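You operate a simulated robot arm through the tools that you are given. There is no shell and no other tool.

The job below is to be done with a simulated robot arm. You get a single attempt, and the scene is never put back.

## Task
Strip the make-ready block: clamp open, die out, shims back.
Fine: stand the die on the spot beside the block; the orange shim and the grey shim are in.

It is judged by the outcome, as a careful person would: the job done as asked, and still so three seconds after it is handed in. It fails if anything else is knocked over, pushed out of place, dropped, spilled or broken.

## Robot
A 6-joint arm with a two-finger parallel gripper, fixed in place. Base frame: the origin is at the foot of the arm, x ahead of it, y to its left, z up; the work surface is at about z = 0. Readings come in mm, rad, newtons and seconds.
With the tool pointing down near the work surface it reaches from about 120 to 500 mm from the base axis. Its first joint turns from -1.257 to 1.257 rad. Payload 0.65 kg.
Tool frame: the origin (TCP) lies between the finger pads and is the grasp point; the fingertips stand 25 mm ahead of it; z points along the fingers, y is the line along which they close. Largest opening 76 mm; finger width 18, thickness 10; the body of the gripper, 36 by 78 mm, starts 45 mm behind the TCP.
Orientation is told as [roll, pitch, yaw] about the base's x, y, z axes, in that order, counted from this pose: with the fingers straight down and closing along the base's y, the tool's x points along the base's -x, its y along +y and its z along -z.

## Interface
- The arm moves only by the tool play_rows. Its arguments are lists of equal length, an entry for each row: "translation": the shift along the tool's x, y, z in mm, a list of three; "dr": the turn, a rotation vector about the tool's x, y, z in rad, a list of three; "hand": the opening, from 0 (shut) to 1 (fully open). In form: {"translation": [[dx, dy, dz], ...], "dr": [[wx, wy, wz], ...], "hand": [hand, ...]}. A call has 1 to 20 rows; each row shifts and turns the commanded pose from where the row before left it, along the tool's axes as they then stand. A row lasts 0.2 s, in which the tool goes at most 50 mm and 0.15 rad; a call with a longer step from one row to the next is refused whole, and so is a gripper value outside its range. Where a pose cannot be reached the arm comes as near as it can. A force on the tool above 40 N (or 10 N above the force at the start of the call, whichever is more), or a blocked arm, ends the call early, and 0.2 s more pass. Each finger travels about 108 mm/s and halts on what it meets, pressing with about 22 N; the grip force reading is that of the motor and also rises with nothing between the fingers. The clock runs only during rows and for 0.2 s after the last one: add rows that do not move to give the fingers time. It gives the time, the measured TCP pose, the force on the tool (base axes), the opening and the grip force at its end, in the units of the frame above (readings bear some noise), with the torque about the TCP (base axes, N m) and any sound that the robot's microphone picked up, and new pictures: "views" is both (left out), scene, wrist or none.
- Cameras (640 x 400 px; columns grow to the right, rows downward): "scene" is fixed at [59.2, 269.5, 417.1]; the picture's right is [-0.76, -0.65, 0.00], its down [-0.29, 0.33, -0.90] and it looks along [0.59, -0.68, -0.44] (base axes); focal length 360 px, centre (320, 200). "wrist" rides on the gripper at [58, 11, -81] in the tool frame; the picture's right is [-0.18, 0.98, 0.00], its down [-0.75, -0.14, -0.64] and it looks along [-0.63, -0.12, 0.77] (tool axes); focal length 243 px, centre (320, 200). There is no depth. A picture from a camera that has moved, and an enlarged one, comes with that camera's place and axes in the base frame and with its lens.
- inspect(camera, box): a new picture of the part [left, top, right, bottom] of that camera's present view, enlarged. The clock stands still meanwhile.
- sign_off(): hands the job in; it is judged then, once.

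Nothing tells you positions but the pictures and the camera data. Unless the task says otherwise, let go and move clear before handing in.

The tools are called as name(argument=value, ...) on one line, values as JSON. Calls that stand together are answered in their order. play_rows: Moves the arm, as the interface text tells. Its arguments: {"type":"object","properties":{"translation":{"type":"array"},"dr":{"type":"array"},"hand":{"type":"array"},"views":{"type":"string","enum":["both","scene","wrist","none"]}},"required":["translation","dr","hand"]} The other tools are called the same way: inspect (camera, box) takes an enlarged picture of a part of a camera's view; sign_off () hands the job in.

At the start:

```text
time: 0.0
eef_pos: [268.5, 21.8, 229.5]
tool_rot: [0.002, -0.001, 0.0]
force: [-0.7, 0.6, 0.4]
torque: [0.0, -0.02, 0.02]
opening: 76.2
gripper_force: 0.0
```

scene: 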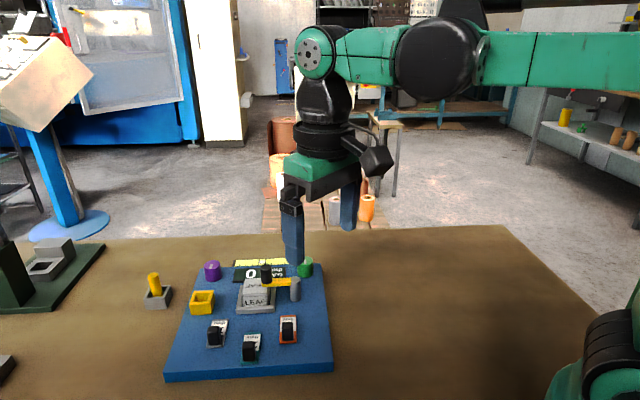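
wrist: 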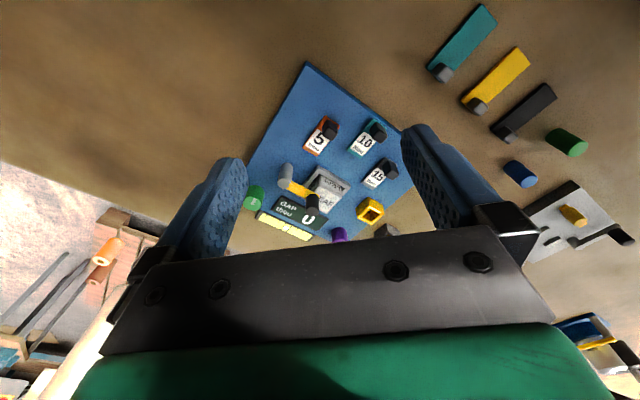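

I see a blue board with a clamp, a grey die/block, three small tagged shims and a yellow socket. Before I move anything I'll look closer at both views.

inspect(camera="scene", box=[140, 240, 350, 390])

inspect(camera="wrist", box=[230, 60, 430, 250])

inspect(camera="scene", box=[0, 220, 180, 400])

inspect(camera="wrist", box=[400, 0, 640, 250])

inspect(camera="scene", box=[220, 250, 320, 320])

```text
2.67 times, centred on (245, 315) of scene
camera zoom: at [59.2, 269.5, 417.1], right [-0.76, -0.65, 0.0], down [-0.29, 0.33, -0.9], along [0.59, -0.68, -0.44], focal length 959 px, centre (520, -107)
```

zoom: 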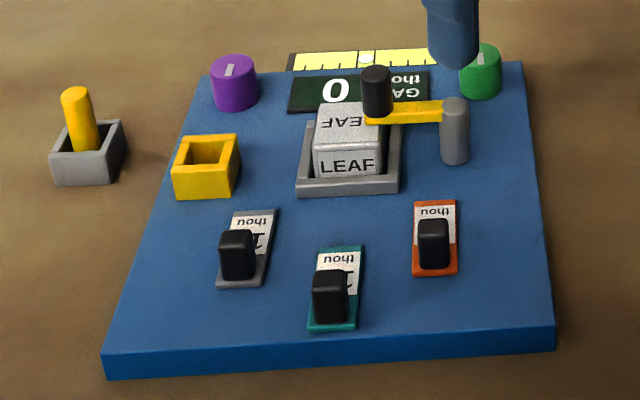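

```text
2.11 times, centred on (330, 155) of wrist
camera zoom: at [209.8, 33.1, 309.3], right [0.18, 0.98, 0.0], down [0.75, -0.14, 0.64], along [0.63, -0.12, -0.77], focal length 511 px, centre (299, 295)
```

zoom: 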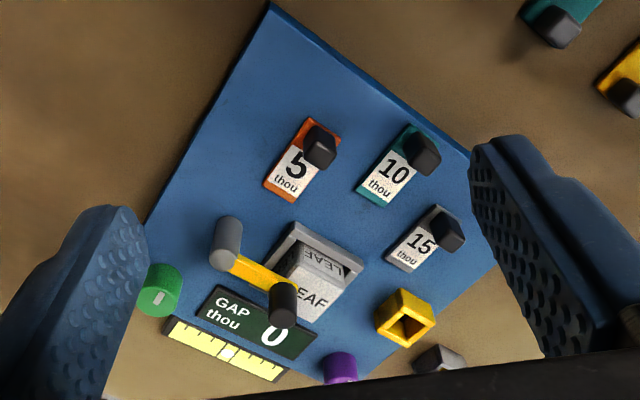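

```text
2.22 times, centred on (90, 310) of scene
camera zoom: at [59.2, 269.5, 417.1], right [-0.76, -0.65, 0.0], down [-0.29, 0.33, -0.9], along [0.59, -0.68, -0.44], focal length 799 px, centre (831, -44)
```

zoom: 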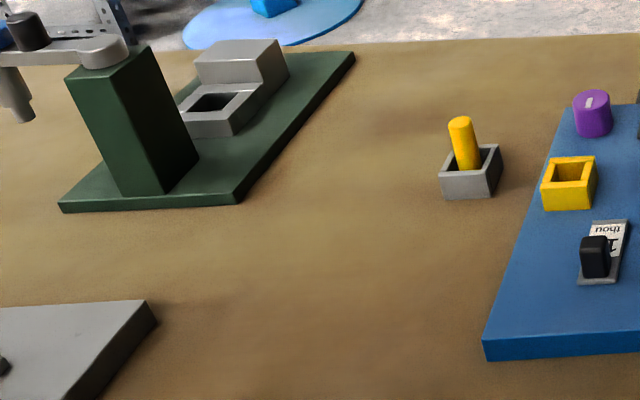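

```text
1.60 times, centred on (520, 125) of wrist
camera zoom: at [209.8, 33.1, 309.3], right [0.18, 0.98, 0.0], down [0.75, -0.14, 0.64], along [0.63, -0.12, -0.77], focal length 388 px, centre (0, 320)
```

zoom: 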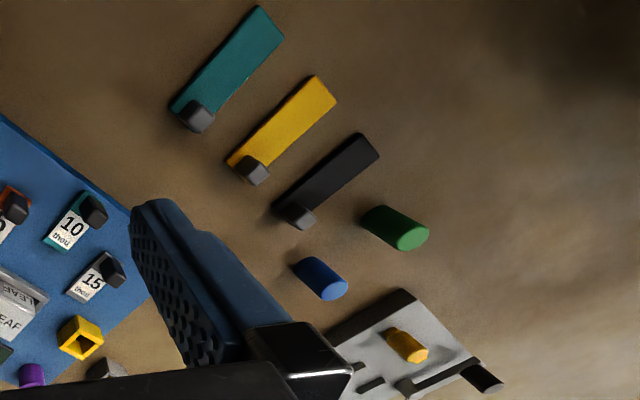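

```text
5.71 times, centred on (270, 285) of scene
camera zoom: at [59.2, 269.5, 417.1], right [-0.76, -0.65, 0.0], down [-0.29, 0.33, -0.9], along [0.59, -0.68, -0.44], focal length 2054 px, centre (606, -286)
```

zoom: 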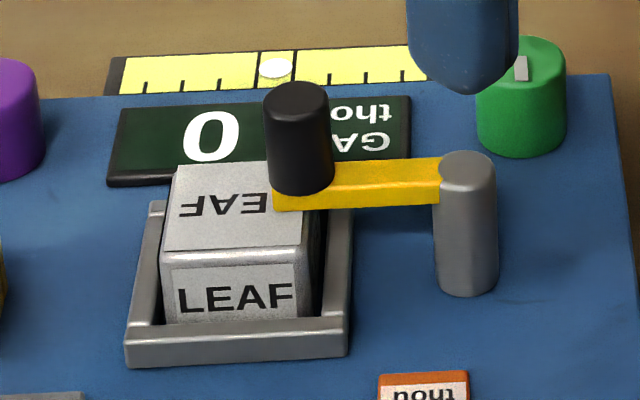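

The blue board looks yawed about 45°, with the die near (425, 0) under a swing clamp. The orange and grey shims sit about 27 mm further in than the teal one. I'll move back from the board and turn the tool to square the wrist camera with it, so I can find the spot and see how the mechanism works.

play_rows(translation=[[-24, 20, 0], [-24, 19, 0], [-24, 19, 0], [0, 0, 0], [0, 0, 0], [0, 0, 0], [0, 0, 0], [0, 0, 0], [0, 0, 0], [0, 0, 0]], dr=[[0, 0, 0], [0, 0, 0], [0, 0, 0], [0, 0, 0.131], [0, 0, 0.131], [0, 0, 0.131], [0, 0, 0.131], [0, 0, 0.131], [0, 0, 0.131], [0, 0, 0]], hand=[1, 1, 1, 1, 1, 1, 1, 1, 1, 1])

```text
time: 2.2
eef_pos: [340.7, 79.3, 230.1]
tool_rot: [0.003, 0.002, -0.787]
force: [-0.6, -0.1, 0.5]
torque: [0.02, 0.03, 0.02]
opening: 76.0
gripper_force: 0.0
camera wrist: at [306.4, 129.5, 309.6], right [0.83, 0.56, 0.0], down [0.43, -0.63, 0.64], along [0.36, -0.53, -0.77], focal length 243 px, centre (320, 200)
```

scene: 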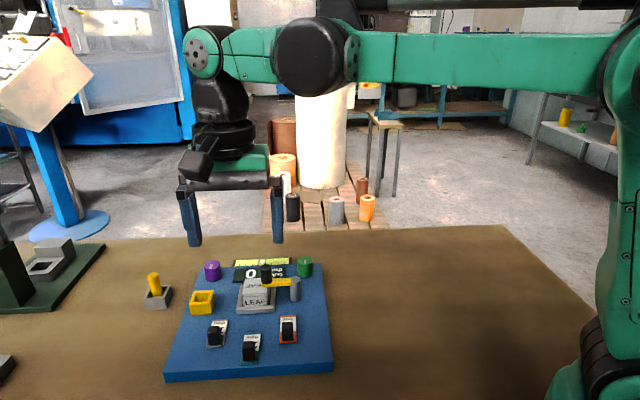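
wrist: 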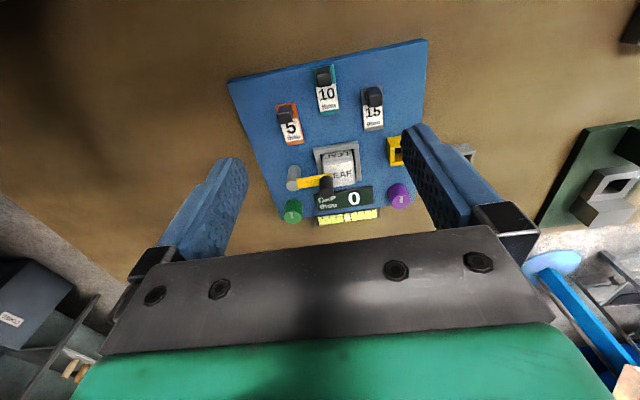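

inspect(camera="wrist", box=[220, 30, 440, 230])

inspect(camera="wrist", box=[280, 130, 400, 230])

inspect(camera="wrist", box=[260, 50, 400, 150])

inspect(camera="scene", box=[180, 300, 320, 390])

inspect(camera="scene", box=[180, 245, 260, 320])

```text
2.00 times, centred on (330, 130) of wrist
camera zoom: at [306.4, 129.5, 309.6], right [0.83, 0.56, 0.0], down [0.43, -0.63, 0.64], along [0.36, -0.53, -0.77], focal length 485 px, centre (300, 340)
```

zoom: 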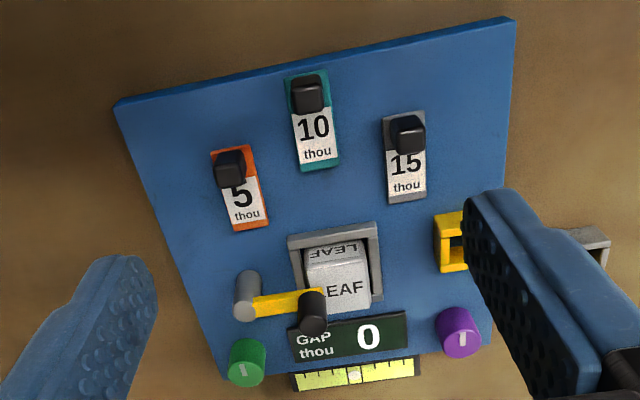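

```text
4.00 times, centred on (340, 180) of wrist
camera zoom: at [306.4, 129.5, 309.6], right [0.83, 0.56, 0.0], down [0.43, -0.63, 0.64], along [0.36, -0.53, -0.77], focal length 970 px, centre (240, 280)
```

zoom: 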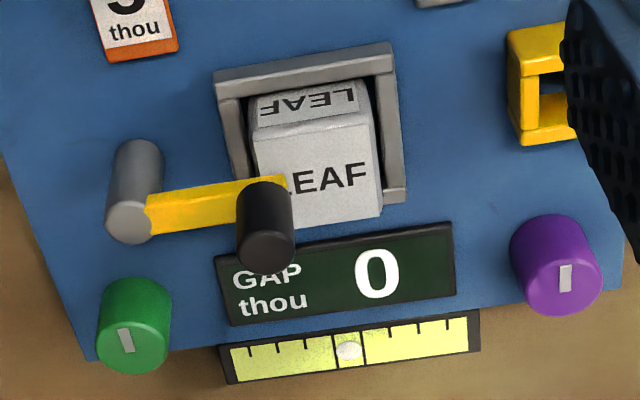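

```text
4.00 times, centred on (330, 100) of wrist
camera zoom: at [306.4, 129.5, 309.6], right [0.83, 0.56, 0.0], down [0.43, -0.63, 0.64], along [0.36, -0.53, -0.77], focal length 970 px, centre (280, 600)
```

zoom: 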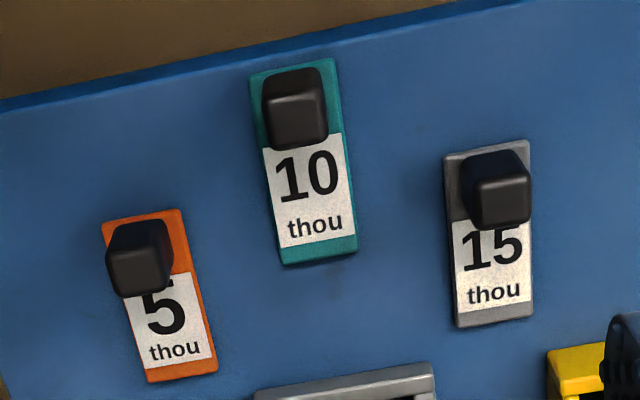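

```text
4.44 times, centred on (250, 345) of scene
camera zoom: at [59.2, 269.5, 417.1], right [-0.76, -0.65, 0.0], down [-0.29, 0.33, -0.9], along [0.59, -0.68, -0.44], focal length 1598 px, centre (631, -444)
```

zoom: 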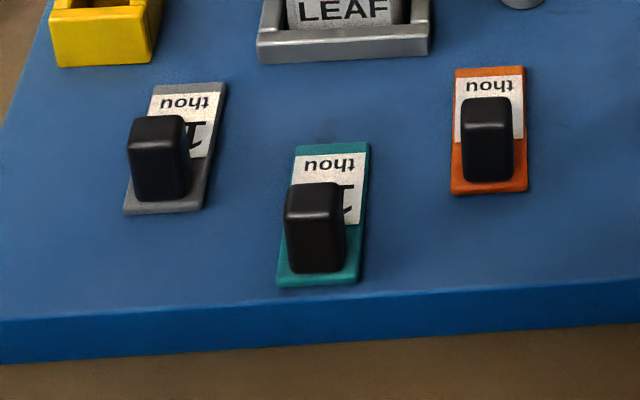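

```text
5.33 times, centred on (220, 282) of scene
camera zoom: at [59.2, 269.5, 417.1], right [-0.76, -0.65, 0.0], down [-0.29, 0.33, -0.9], along [0.59, -0.68, -0.44], focal length 1917 px, centre (853, -240)
```

zoom: 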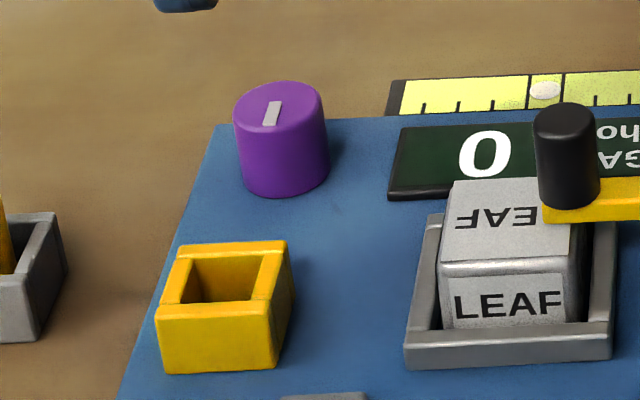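

The shims look like slides, and the clamp is a yellow arm pivoting on a grey post with a black knob. I still need to find the spot where the die goes, so I'll check the table around the board.

inspect(camera="scene", box=[310, 220, 600, 400])

inspect(camera="scene", box=[90, 230, 250, 330])

inspect(camera="wrist", box=[380, 100, 640, 260])

inspect(camera="wrist", box=[60, 40, 320, 240])

```text
2.21 times, centred on (455, 310) of scene
camera zoom: at [59.2, 269.5, 417.1], right [-0.76, -0.65, 0.0], down [-0.29, 0.33, -0.9], along [0.59, -0.68, -0.44], focal length 793 px, centre (22, -43)
```

zoom: 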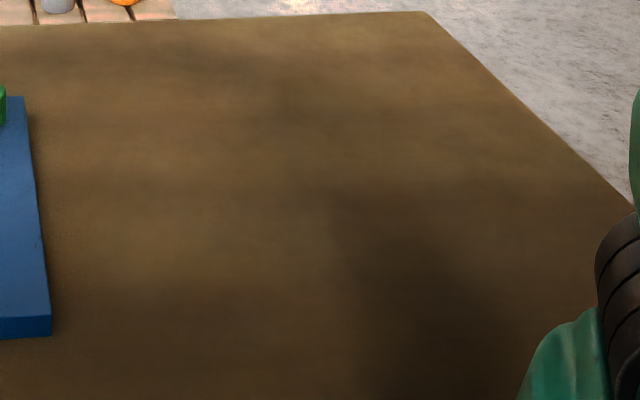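

```text
4.00 times, centred on (170, 280) of scene
camera zoom: at [59.2, 269.5, 417.1], right [-0.76, -0.65, 0.0], down [-0.29, 0.33, -0.9], along [0.59, -0.68, -0.44], focal length 1438 px, centre (920, -120)
```

zoom: 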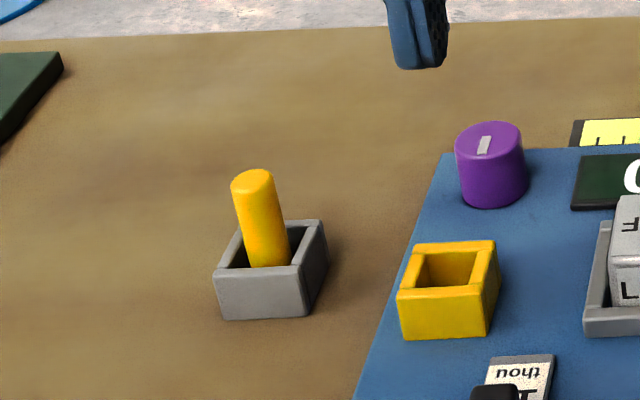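

```text
2.46 times, centred on (510, 180) of wrist
camera zoom: at [306.4, 129.5, 309.6], right [0.83, 0.56, 0.0], down [0.43, -0.63, 0.64], along [0.36, -0.53, -0.77], focal length 597 px, centre (-148, 249)
```

zoom: 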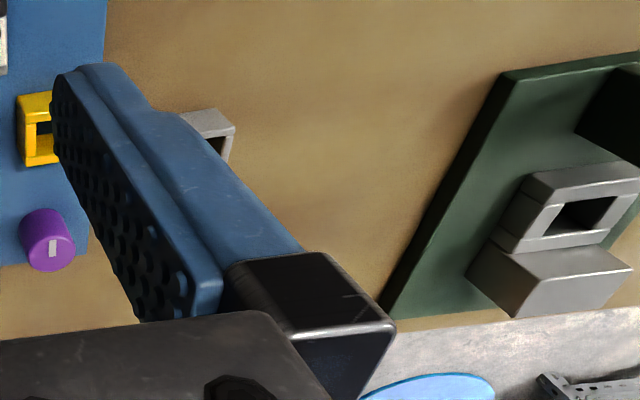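

```text
2.00 times, centred on (190, 140) of wrist
camera zoom: at [306.4, 129.5, 309.6], right [0.83, 0.56, 0.0], down [0.43, -0.63, 0.64], along [0.36, -0.53, -0.77], focal length 485 px, centre (580, 320)
```

zoom: 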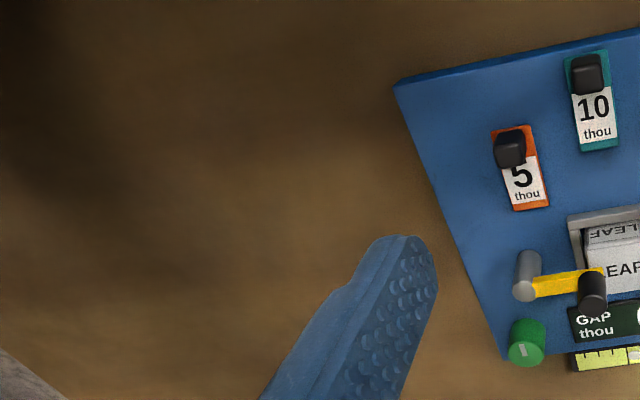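

No marked spot is visible yet around the board. I'll go higher and look to the left and the near side.

play_rows(translation=[[0, 0, -45], [0, 0, -35], [45, 0, 0], [45, 0, 0], [0, 0, 0], [0, 0, 0], [0, 0, 0], [0, 0, 0], [0, 0, 0], [0, 0, 0], [0, 0, 0], [0, 0, 0], [0, 0, 0], [0, 0, 0]], dr=[[0, 0, 0], [0, 0, 0], [0, 0, 0], [0, 0, 0], [0, 0, -0.14], [0, 0, -0.14], [0, 0, -0.14], [0, 0, -0.14], [0, 0, -0.14], [0, 0, -0.14], [0, 0, -0.14], [0, 0, -0.14], [0, 0, -0.14], [0, 0, -0.14]], hand=[1, 1, 1, 1, 1, 1, 1, 1, 1, 1, 1, 1, 1, 1])

```text
time: 5.2
eef_pos: [277.0, 143.6, 311.7]
tool_rot: [0.0, -0.001, 0.616]
force: [-0.1, 0.1, -0.3]
torque: [0.03, 0.01, 0.02]
opening: 76.1
gripper_force: 0.1
camera wrist: at [222.3, 118.9, 389.1], right [-0.42, 0.91, 0.0], down [0.69, 0.32, 0.64], along [0.58, 0.27, -0.77], focal length 243 px, centre (320, 200)
```

scene: 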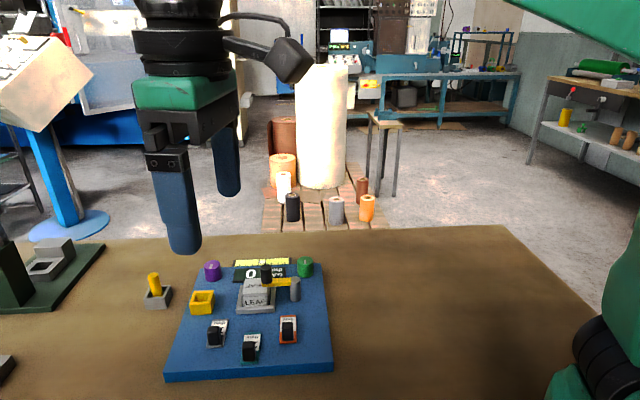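
wrist: 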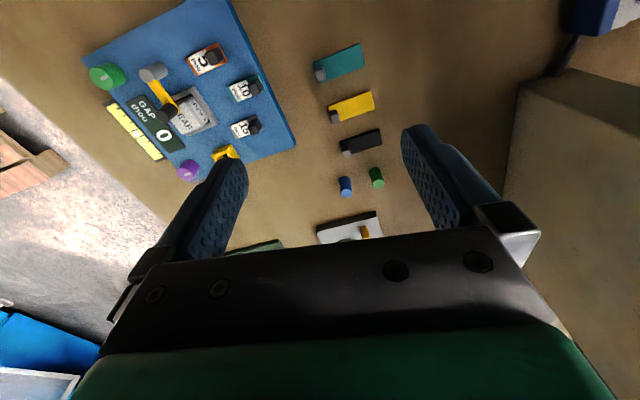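

I see only unrelated tooling on the left and no spot there. Next I'll look at the near and right sides.

play_rows(translation=[[0, 0, 0], [0, 0, 0], [0, 0, 0], [0, 0, 0], [40, -28, 0], [40, -28, 0], [0, 0, 0], [0, 0, 0], [0, 0, 0], [0, 0, 0], [0, 0, 0], [0, 0, 0], [0, 0, 0], [0, 0, 0]], dr=[[0, 0, 0.15], [0, 0, 0.15], [0, 0, 0.15], [0, 0, 0.15], [0, 0, 0], [0, 0, 0], [0, 0, 0.14], [0, 0, 0.14], [0, 0, 0.14], [0, 0, 0.14], [0, 0, 0.14], [0, 0, 0.14], [0, 0, 0.14], [0, 0, 0.14]], hand=[1, 1, 1, 1, 1, 1, 1, 1, 1, 1, 1, 1, 1, 1])

```text
time: 8.2
eef_pos: [197.4, 85.8, 310.0]
tool_rot: [0.001, 0.0, -1.108]
force: [0.5, 0.1, -0.4]
torque: [0.01, 0.0, 0.02]
opening: 75.9
gripper_force: 0.0
camera wrist: at [181.0, 144.0, 389.2], right [0.96, 0.27, 0.0], down [0.21, -0.74, 0.64], along [0.18, -0.62, -0.77], focal length 243 px, centre (320, 200)
```

scene: 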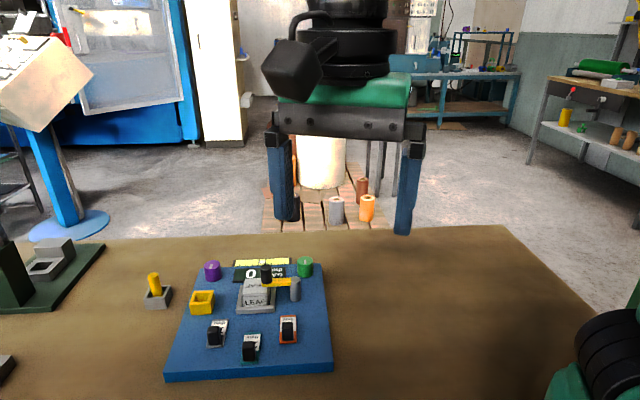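
wrist: 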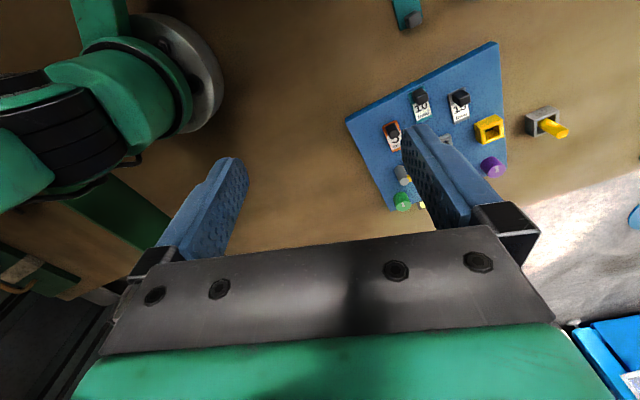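

There's still no painted spot on the table, so I'll look closely at the board, especially the yellow frame and the area beside the die.

play_rows(translation=[[0, 0, 0], [0, 0, 0], [0, 0, 0], [0, 0, 0], [0, 0, 0], [0, 0, 0], [0, 0, 0], [0, 0, 0], [-35, -5, 20], [-35, -5, 25], [-35, -5, 25], [-35, -5, 25], [-35, -5, 25], [-28, -5, 20], [0, 0, 0]], dr=[[0, 0, -0.1385], [0, 0, -0.1385], [0, 0, -0.1385], [0, 0, -0.1385], [0, 0, -0.1385], [0, 0, -0.1385], [0, 0, -0.1385], [0, 0, -0.1385], [0, 0, 0], [0, 0, 0], [0, 0, 0], [0, 0, 0], [0, 0, 0], [0, 0, 0], [0, 0, 0]], hand=[1, 1, 1, 1, 1, 1, 1, 1, 1, 1, 1, 1, 1, 1, 1])

```text
time: 11.4
eef_pos: [401.0, 57.5, 169.5]
tool_rot: [0.001, 0.001, 0.004]
force: [0.4, -0.1, 0.2]
torque: [0.02, 0.03, -0.04]
opening: 75.8
gripper_force: 0.1
camera wrist: at [342.0, 67.9, 248.8], right [0.18, 0.98, 0.0], down [0.75, -0.14, 0.64], along [0.63, -0.12, -0.77], focal length 243 px, centre (320, 200)
```

scene: 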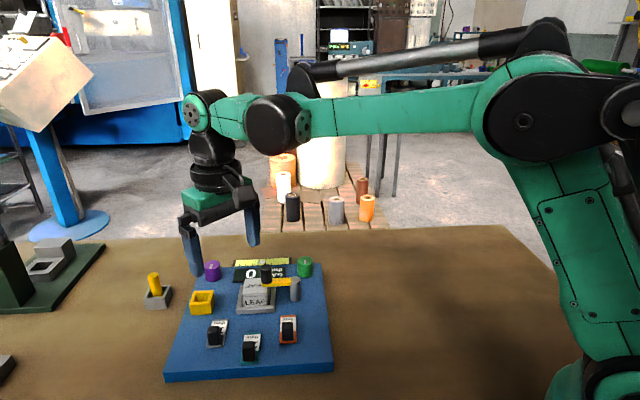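
wrist: 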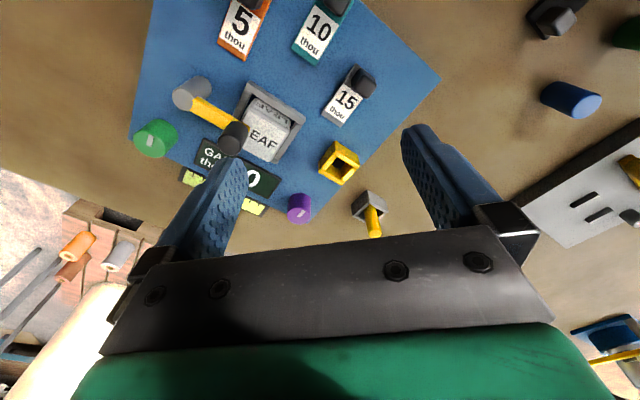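

inspect(camera="wrist", box=[230, 60, 400, 240])

inspect(camera="wrist", box=[300, 120, 400, 200])

inspect(camera="wrist", box=[130, 60, 310, 200])

```text
2.22 times, centred on (315, 150) of wrist
camera zoom: at [342.0, 67.9, 248.8], right [0.18, 0.98, 0.0], down [0.75, -0.14, 0.64], along [0.63, -0.12, -0.77], focal length 539 px, centre (331, 311)
```

zoom: 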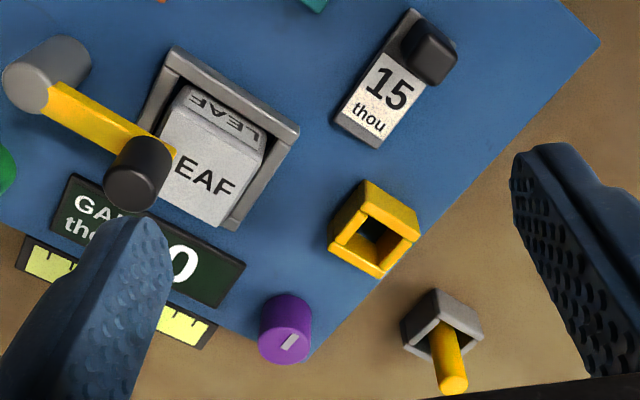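

```text
5.00 times, centred on (350, 160) of wrist
camera zoom: at [342.0, 67.9, 248.8], right [0.18, 0.98, 0.0], down [0.75, -0.14, 0.64], along [0.63, -0.12, -0.77], focal length 1213 px, centre (170, 400)
```

zoom: 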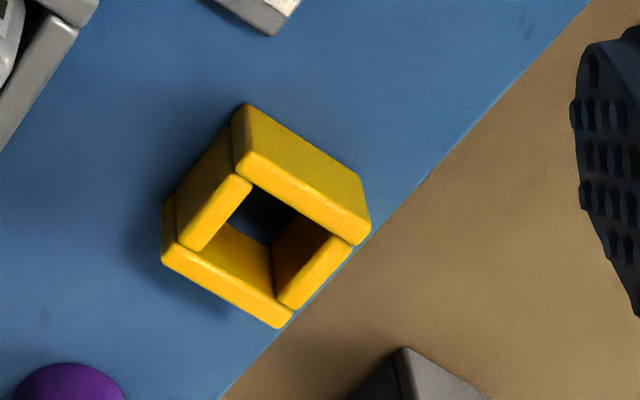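

```text
2.86 times, centred on (220, 130) of wrist
camera zoom: at [342.0, 67.9, 248.8], right [0.18, 0.98, 0.0], down [0.75, -0.14, 0.64], along [0.63, -0.12, -0.77], focal length 693 px, centre (606, 400)
```

zoom: 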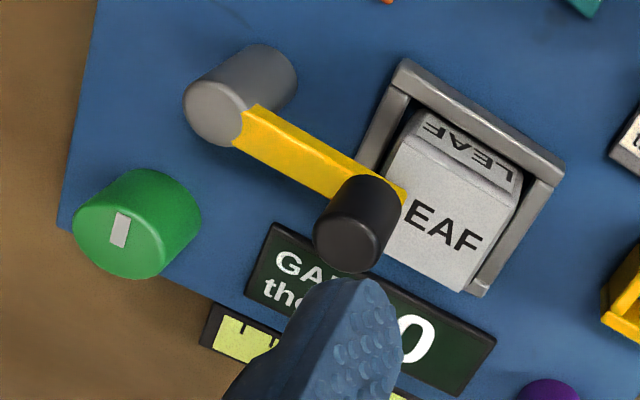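

No marked spot on the board. I'll check the near-right table area more closely, since a faint mark could be lost in shadow.

play_rows(translation=[[20, -10, -40], [40, -25, -15], [40, -25, 0], [40, -25, 0], [40, -25, 0], [20, -10, 0], [0, 0, 0]], dr=[[0, 0, 0], [0, 0, 0], [0, 0, 0], [0, 0, 0], [0, 0, 0], [0, 0, 0], [0, 0, 0]], hand=[1, 1, 1, 1, 1, 1, 1])

inspect(camera="wrist", box=[0, 0, 320, 200])

inspect(camera="wrist", box=[320, 0, 640, 200])

```text
time: 13.0
eef_pos: [201.1, -64.7, 226.1]
tool_rot: [0.001, 0.0, 0.004]
force: [0.4, 0.8, 0.0]
torque: [0.0, 0.0, -0.03]
opening: 76.0
gripper_force: 0.0
camera wrist: at [142.4, -52.2, 304.6], right [0.18, 0.98, 0.0], down [0.75, -0.14, 0.64], along [0.63, -0.12, -0.77], focal length 243 px, centre (320, 200)
```

scene: 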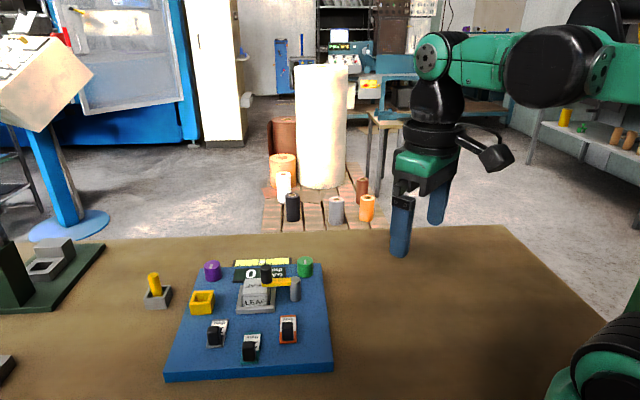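
wrist: 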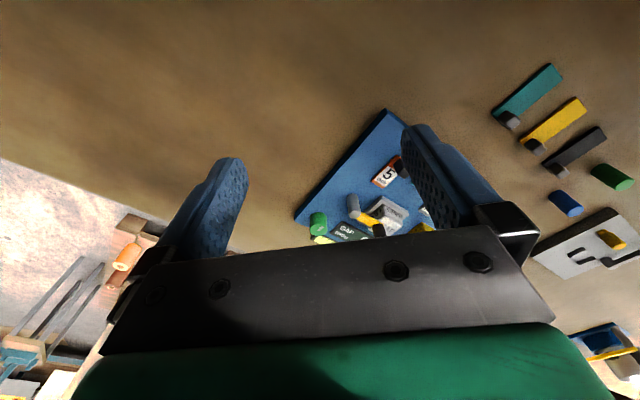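

```text
2.00 times, centred on (160, 100) of wrist
camera zoom: at [142.4, -52.2, 304.6], right [0.18, 0.98, 0.0], down [0.75, -0.14, 0.64], along [0.63, -0.12, -0.77], focal length 485 px, centre (640, 400)
```

zoom: 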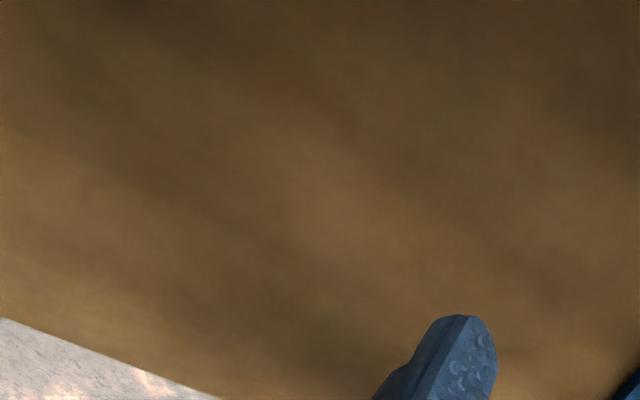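

```text
2.00 times, centred on (480, 100) of wrist
camera zoom: at [142.4, -52.2, 304.6], right [0.18, 0.98, 0.0], down [0.75, -0.14, 0.64], along [0.63, -0.12, -0.77], focal length 485 px, centre (0, 400)
```

zoom: 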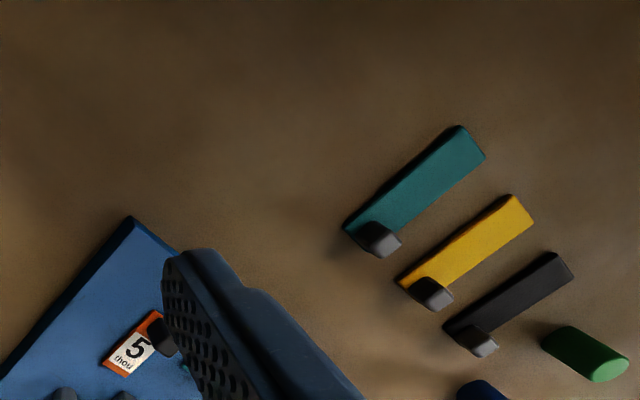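

There is no painted spot anywhere I can see, so I'll start with the clamp and look closer at the board as I work. By triangulation the post top is at about (382, −46, 57) and the clamp knob top at about (409, −11, 90). I'm going above the knob with the fingers closing across the clamp arm.

play_rows(translation=[[-41.6, 10.8, 12], [-41.6, 10.8, 12], [-41.6, 10.8, 12], [-41.6, 10.8, 12], [-41.6, 10.8, 12], [0, 0, 0], [0, 0, 0], [0, 0, 0], [0, 0, 0], [0, 0, 0], [0, 0, 0], [0, 0, 0]], dr=[[0, 0, 0], [0, 0, 0], [0, 0, 0], [0, 0, 0], [0, 0, 0], [0, 0, -0.131], [0, 0, -0.131], [0, 0, -0.131], [0, 0, -0.131], [0, 0, -0.131], [0, 0, -0.131], [0, 0, 0]], hand=[1, 1, 1, 1, 1, 1, 1, 1, 1, 1, 1, 1])

inspect(camera="wrist", box=[180, 50, 460, 230])

inspect(camera="scene", box=[180, 200, 340, 320])

```text
time: 15.6
eef_pos: [407.8, -10.7, 166.2]
tool_rot: [0.0, -0.001, 0.791]
force: [0.3, -0.6, -0.2]
torque: [0.06, 0.01, -0.03]
opening: 75.8
gripper_force: 0.1
camera wrist: at [359.9, -42.1, 244.4], right [-0.57, 0.82, 0.0], down [0.63, 0.44, 0.64], along [0.53, 0.37, -0.77], focal length 243 px, centre (320, 200)
```

scene: 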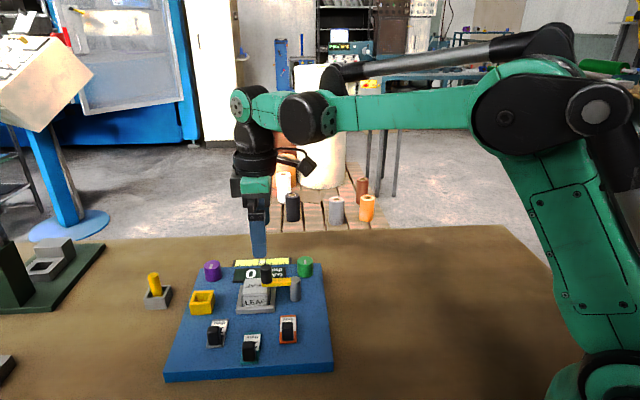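
wrist: 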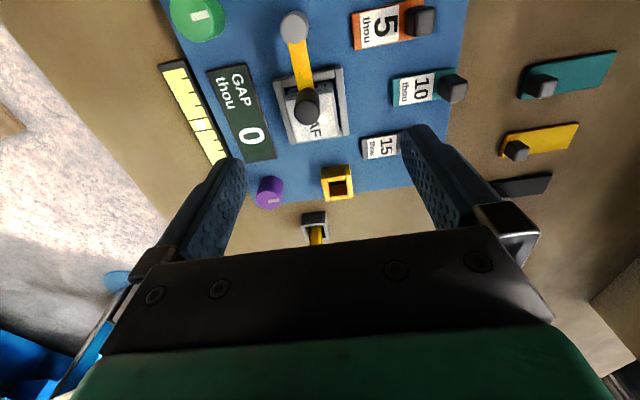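

```text
2.22 times, centred on (320, 140) of wrist
camera zoom: at [359.9, -42.1, 244.4], right [-0.57, 0.82, 0.0], down [0.63, 0.44, 0.64], along [0.53, 0.37, -0.77], focal length 539 px, centre (320, 333)
```

zoom: 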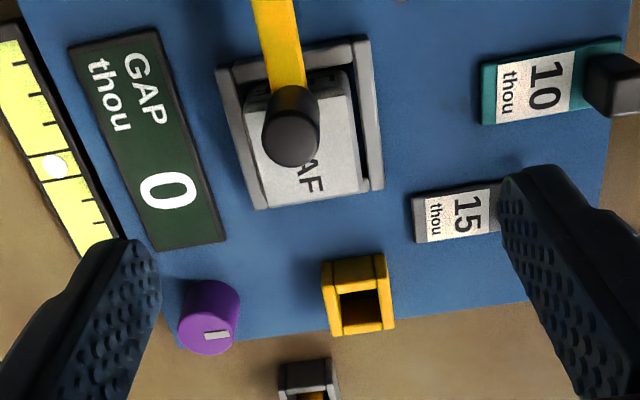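

```text
3.33 times, centred on (260, 260) of scene
camera zoom: at [59.2, 269.5, 417.1], right [-0.76, -0.65, 0.0], down [-0.29, 0.33, -0.9], along [0.59, -0.68, -0.44], focal length 1198 px, centre (520, 0)
```

zoom: 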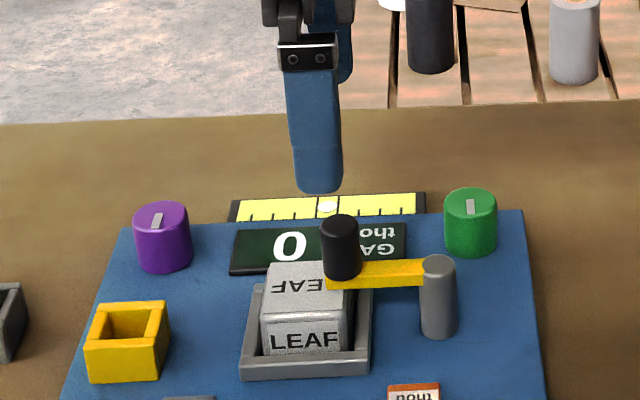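

The tool is lined up over the knob. I'll descend with the fingers on either side of it and close partway to check centring.

play_rows(translation=[[0, -2.5, 30], [0, 0, 25], [0, 0, 20], [0, 0, 0], [0, 0, 0], [0, 0, 0]], dr=[[0, 0, 0], [0, 0, 0], [0, 0, 0], [0, 0, 0], [0, 0, 0], [0, 0, 0]], hand=[1, 1, 1, 0.6, 0.4, 0.4])

inspect(camera="scene", box=[200, 230, 320, 320])

inspect(camera="wrist", box=[220, 50, 420, 230])

```text
time: 17.0
eef_pos: [411.6, -10.7, 91.2]
tool_rot: [-0.001, 0.0, 0.788]
force: [0.2, 0.9, -0.9]
torque: [-0.02, 0.0, 0.01]
opening: 30.5
gripper_force: 0.0
camera wrist: at [361.8, -43.5, 169.6], right [-0.57, 0.82, 0.0], down [0.63, 0.43, 0.64], along [0.53, 0.37, -0.77], focal length 243 px, centre (320, 200)
```

scene: 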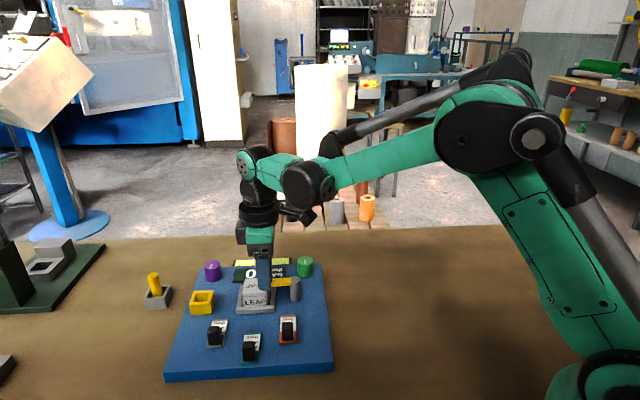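
wrist: 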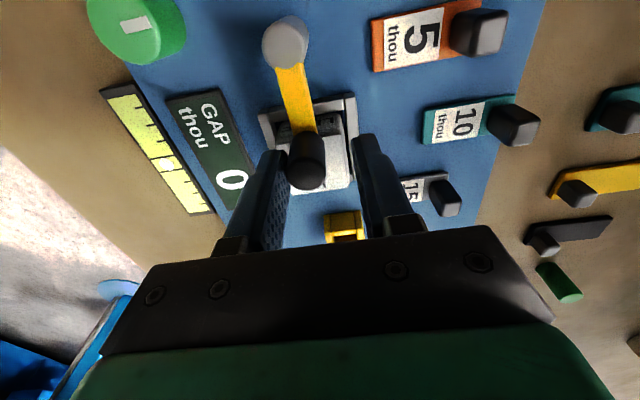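

```text
4.44 times, centred on (260, 275) of scene
camera zoom: at [59.2, 269.5, 417.1], right [-0.76, -0.65, 0.0], down [-0.29, 0.33, -0.9], along [0.59, -0.68, -0.44], focal length 1598 px, centre (587, -133)
```

zoom: 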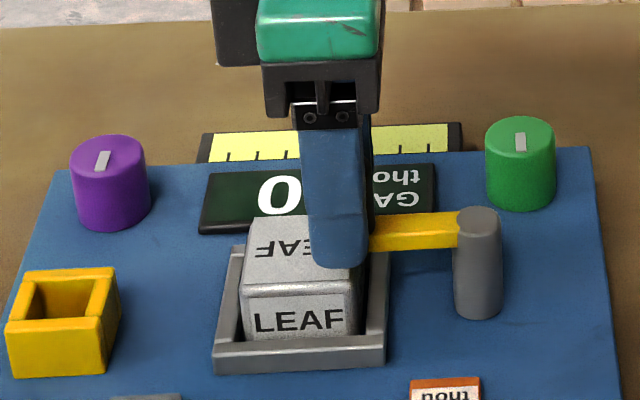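

```text
2.22 times, centred on (320, 140) of wrist
camera zoom: at [361.8, -43.5, 169.6], right [-0.57, 0.82, 0.0], down [0.63, 0.43, 0.64], along [0.53, 0.37, -0.77], focal length 539 px, centre (320, 333)
```

zoom: 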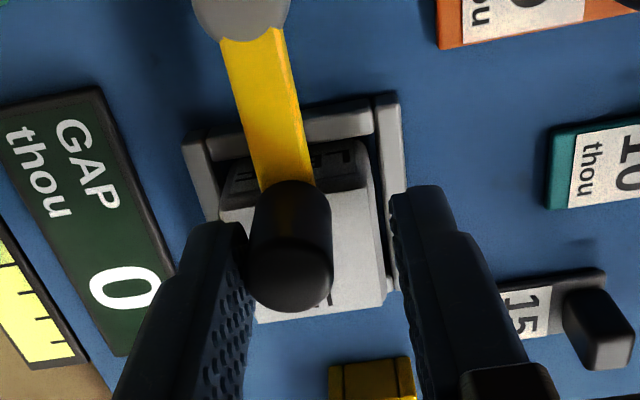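

The knob sits about 4 mm toward the display and 4 mm toward the post from the tool centre. I'll correct that and grip it.

play_rows(translation=[[4, -4, 0], [0, 0, 0], [0, 0, 0], [0, 0, 0], [0, 0, 0]], dr=[[0, 0, 0], [0, 0, 0], [0, 0, 0], [0, 0, 0], [0, 0, 0]], hand=[0.4, 0.3, 0.2, 0.2, 0.2])

inspect(camera="wrist", box=[220, 50, 420, 230])

```text
time: 18.2
eef_pos: [411.6, -16.8, 91.2]
tool_rot: [0.001, -0.003, 0.788]
force: [-0.6, 1.1, -1.6]
torque: [-0.18, -0.31, -0.07]
opening: 17.1
gripper_force: 35.9
camera wrist: at [361.8, -49.2, 169.5], right [-0.57, 0.82, 0.0], down [0.63, 0.43, 0.64], along [0.53, 0.37, -0.77], focal length 243 px, centre (320, 200)
```

scene: 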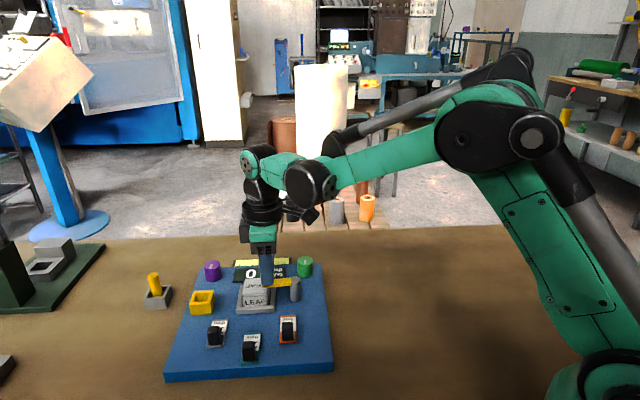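
wrist: 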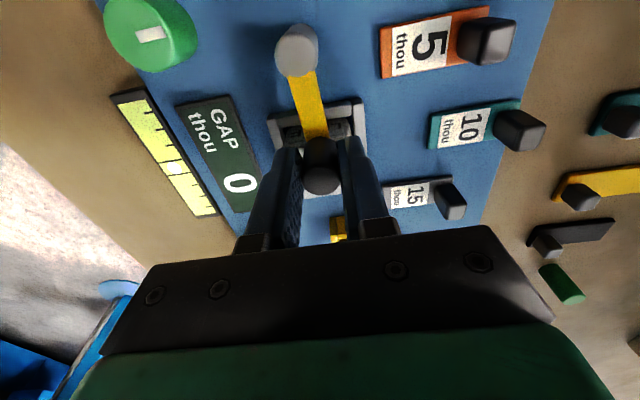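

```text
2.22 times, centred on (320, 140) of wrist
camera zoom: at [361.8, -49.2, 169.5], right [-0.57, 0.82, 0.0], down [0.63, 0.43, 0.64], along [0.53, 0.37, -0.77], focal length 539 px, centre (320, 333)
```

zoom: 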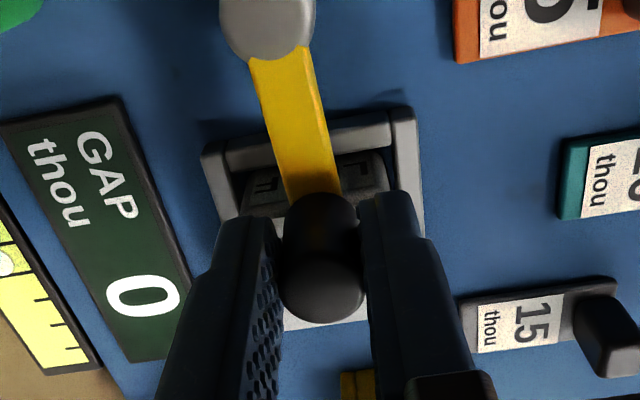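

I have the knob at (411.6, −16.8), with the post centre 42 mm away. I'll try a small swing toward the display side and read the force.

play_rows(translation=[[0.1, -2.5, 0], [0.1, -2.5, 0], [0, 0, 0]], dr=[[0, 0, 0.06], [0, 0, 0.06], [0, 0, 0]], hand=[0.2, 0.2, 0.2], views="none")

```text
time: 19.2
eef_pos: [413.5, -17.8, 91.2]
tool_rot: [0.009, 0.001, 0.671]
force: [-11.4, 5.9, -0.3]
torque: [-0.06, -0.33, 0.01]
opening: 17.3
gripper_force: 36.3
stopped in row 3: the force on the tool passed its limit at 41 N (the readings are from after the stop); the commanded pose is now the measured one
```

The swing is blocked in that direction, so I'll try the other way.

play_rows(translation=[[0.1, 2.5, 0], [0.1, 2.5, 0], [0.1, 2.5, 0], [0, 0, 0]], dr=[[0, 0, -0.06], [0, 0, -0.06], [0, 0, -0.06], [0, 0, 0]], hand=[0.2, 0.2, 0.2, 0.2])

inspect(camera="wrist", box=[220, 50, 420, 230])

```text
time: 20.2
eef_pos: [407.8, -14.7, 90.2]
tool_rot: [0.006, 0.0, 0.85]
force: [-2.0, -5.2, -24.4]
torque: [-0.36, -0.29, 0.03]
opening: 17.2
gripper_force: 35.0
camera wrist: at [361.6, -49.9, 169.8], right [-0.62, 0.79, 0.01], down [0.61, 0.47, 0.64], along [0.5, 0.4, -0.77], focal length 243 px, centre (320, 200)
```

scene: 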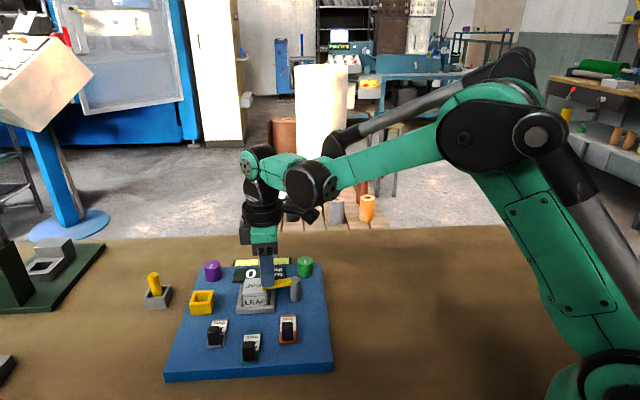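
wrist: 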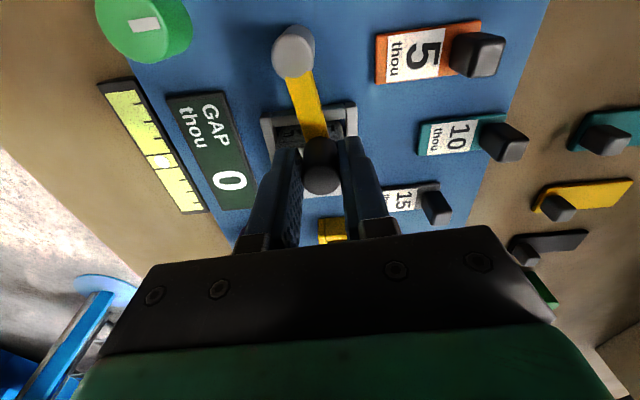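

```text
2.22 times, centred on (320, 140) of wrist
camera zoom: at [361.6, -49.9, 169.8], right [-0.62, 0.79, 0.01], down [0.61, 0.47, 0.64], along [0.5, 0.4, -0.77], focal length 539 px, centre (320, 333)
```

zoom: 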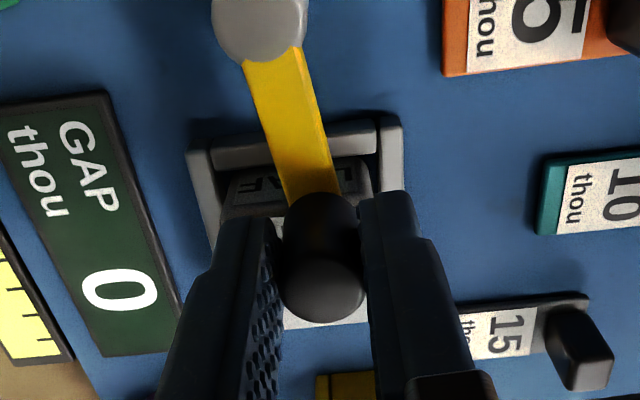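

It moves this way, but there is a vertical load in the grip. I'll loosen the fingers so one of them only pushes the knob sideways around the arc.

play_rows(translation=[[0, 0, 0], [0, 0, 0], [0.3, 5, 0], [0.3, 5, 0], [0.3, 5, 0], [0, 0, 0]], dr=[[0, 0, 0], [0, 0, 0], [0, 0, -0.12], [0, 0, -0.12], [0, 0, -0.12], [0, 0, 0]], hand=[0.3, 0.3, 0.3, 0.3, 0.3, 0.3])

inspect(camera="wrist", box=[220, 50, 420, 230])

```text
time: 21.6
eef_pos: [396.4, -5.8, 90.5]
tool_rot: [0.007, -0.004, 1.212]
force: [0.5, 0.7, -0.3]
torque: [0.02, 0.02, -0.01]
opening: 23.1
gripper_force: 0.2
camera wrist: at [365.1, -55.7, 169.8], right [-0.86, 0.52, 0.01], down [0.4, 0.65, 0.64], along [0.33, 0.55, -0.76], focal length 243 px, centre (320, 200)
```

scene: 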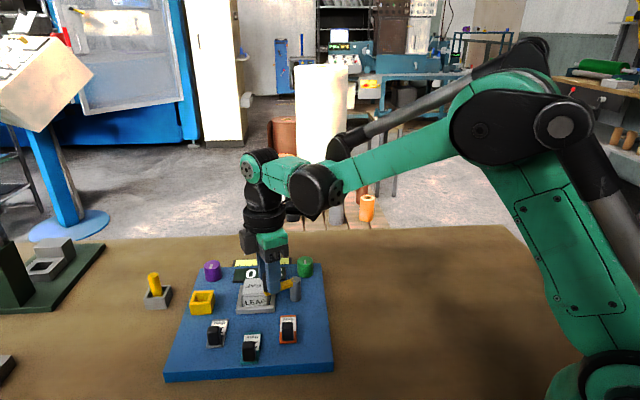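
wrist: 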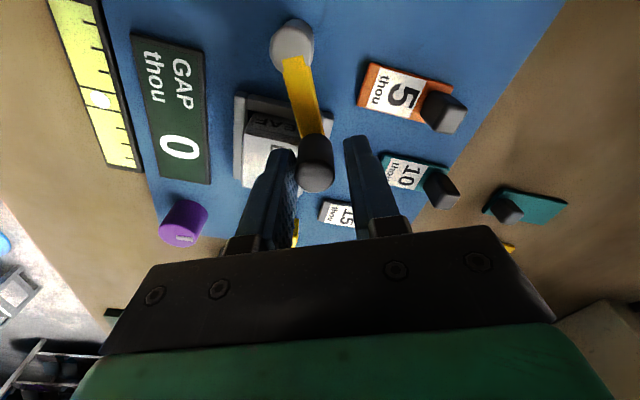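

```text
2.22 times, centred on (320, 140) of wrist
camera zoom: at [365.1, -55.7, 169.8], right [-0.86, 0.52, 0.01], down [0.4, 0.65, 0.64], along [0.33, 0.55, -0.76], focal length 539 px, centre (320, 333)
```

zoom: 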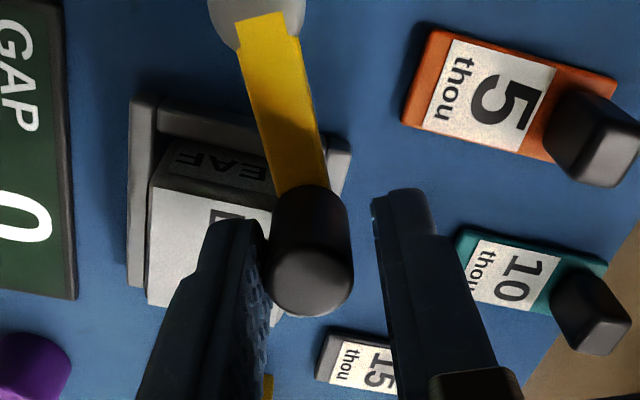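

The clamp swings freely toward the shim side, so I'll keep pushing it around.

play_rows(translation=[[0.3, 5, 0], [0.3, 5, 0], [0.3, 5, 0], [0.3, 5, 0], [0.3, 5, 0], [0, 0, 0]], dr=[[0, 0, -0.12], [0, 0, -0.12], [0, 0, -0.12], [0, 0, -0.12], [0, 0, -0.12], [0, 0, 0]], hand=[0.3, 0.3, 0.3, 0.3, 0.3, 0.3])

inspect(camera="wrist", box=[220, 50, 420, 230])

```text
time: 23.0
eef_pos: [371.1, -4.7, 91.1]
tool_rot: [0.004, -0.007, 1.813]
force: [0.3, 0.3, -0.4]
torque: [0.0, 0.0, 0.04]
opening: 22.9
gripper_force: 0.2
camera wrist: at [374.3, -62.8, 169.6], right [-1.0, -0.06, 0.01], down [-0.04, 0.76, 0.65], along [-0.04, 0.65, -0.76], focal length 243 px, centre (320, 200)
```

scene: 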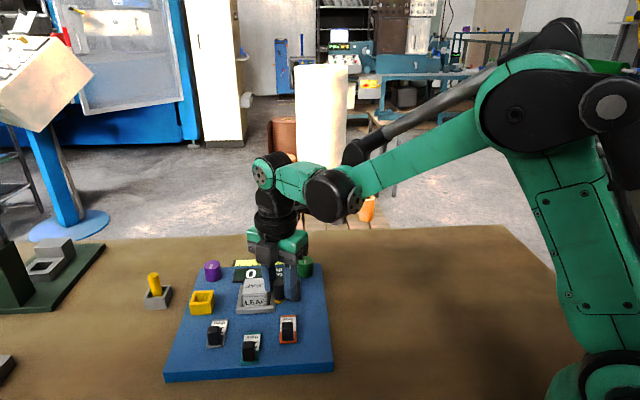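
wrist: 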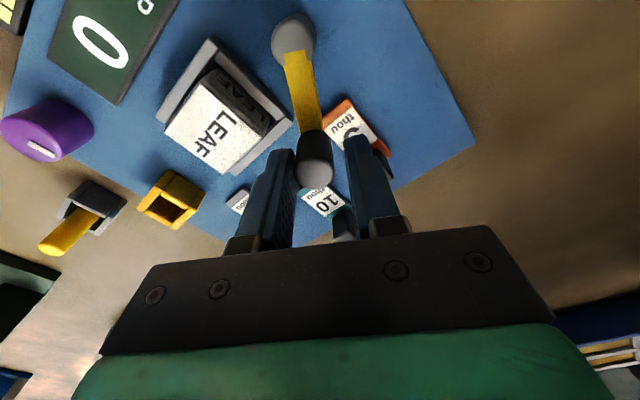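

```text
2.22 times, centred on (320, 140) of wrist
camera zoom: at [374.3, -62.8, 169.6], right [-1.0, -0.06, 0.01], down [-0.04, 0.76, 0.65], along [-0.04, 0.65, -0.76], focal length 539 px, centre (320, 333)
```

zoom: 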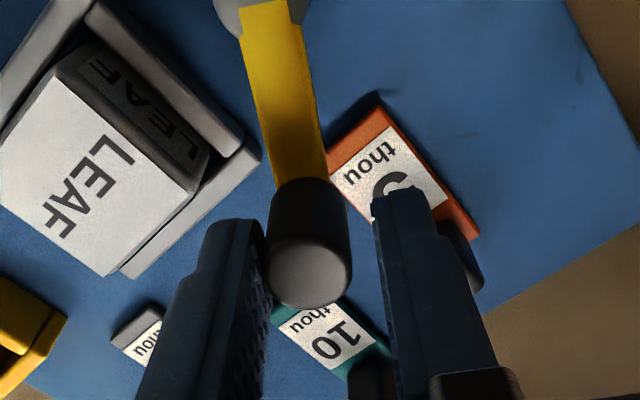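

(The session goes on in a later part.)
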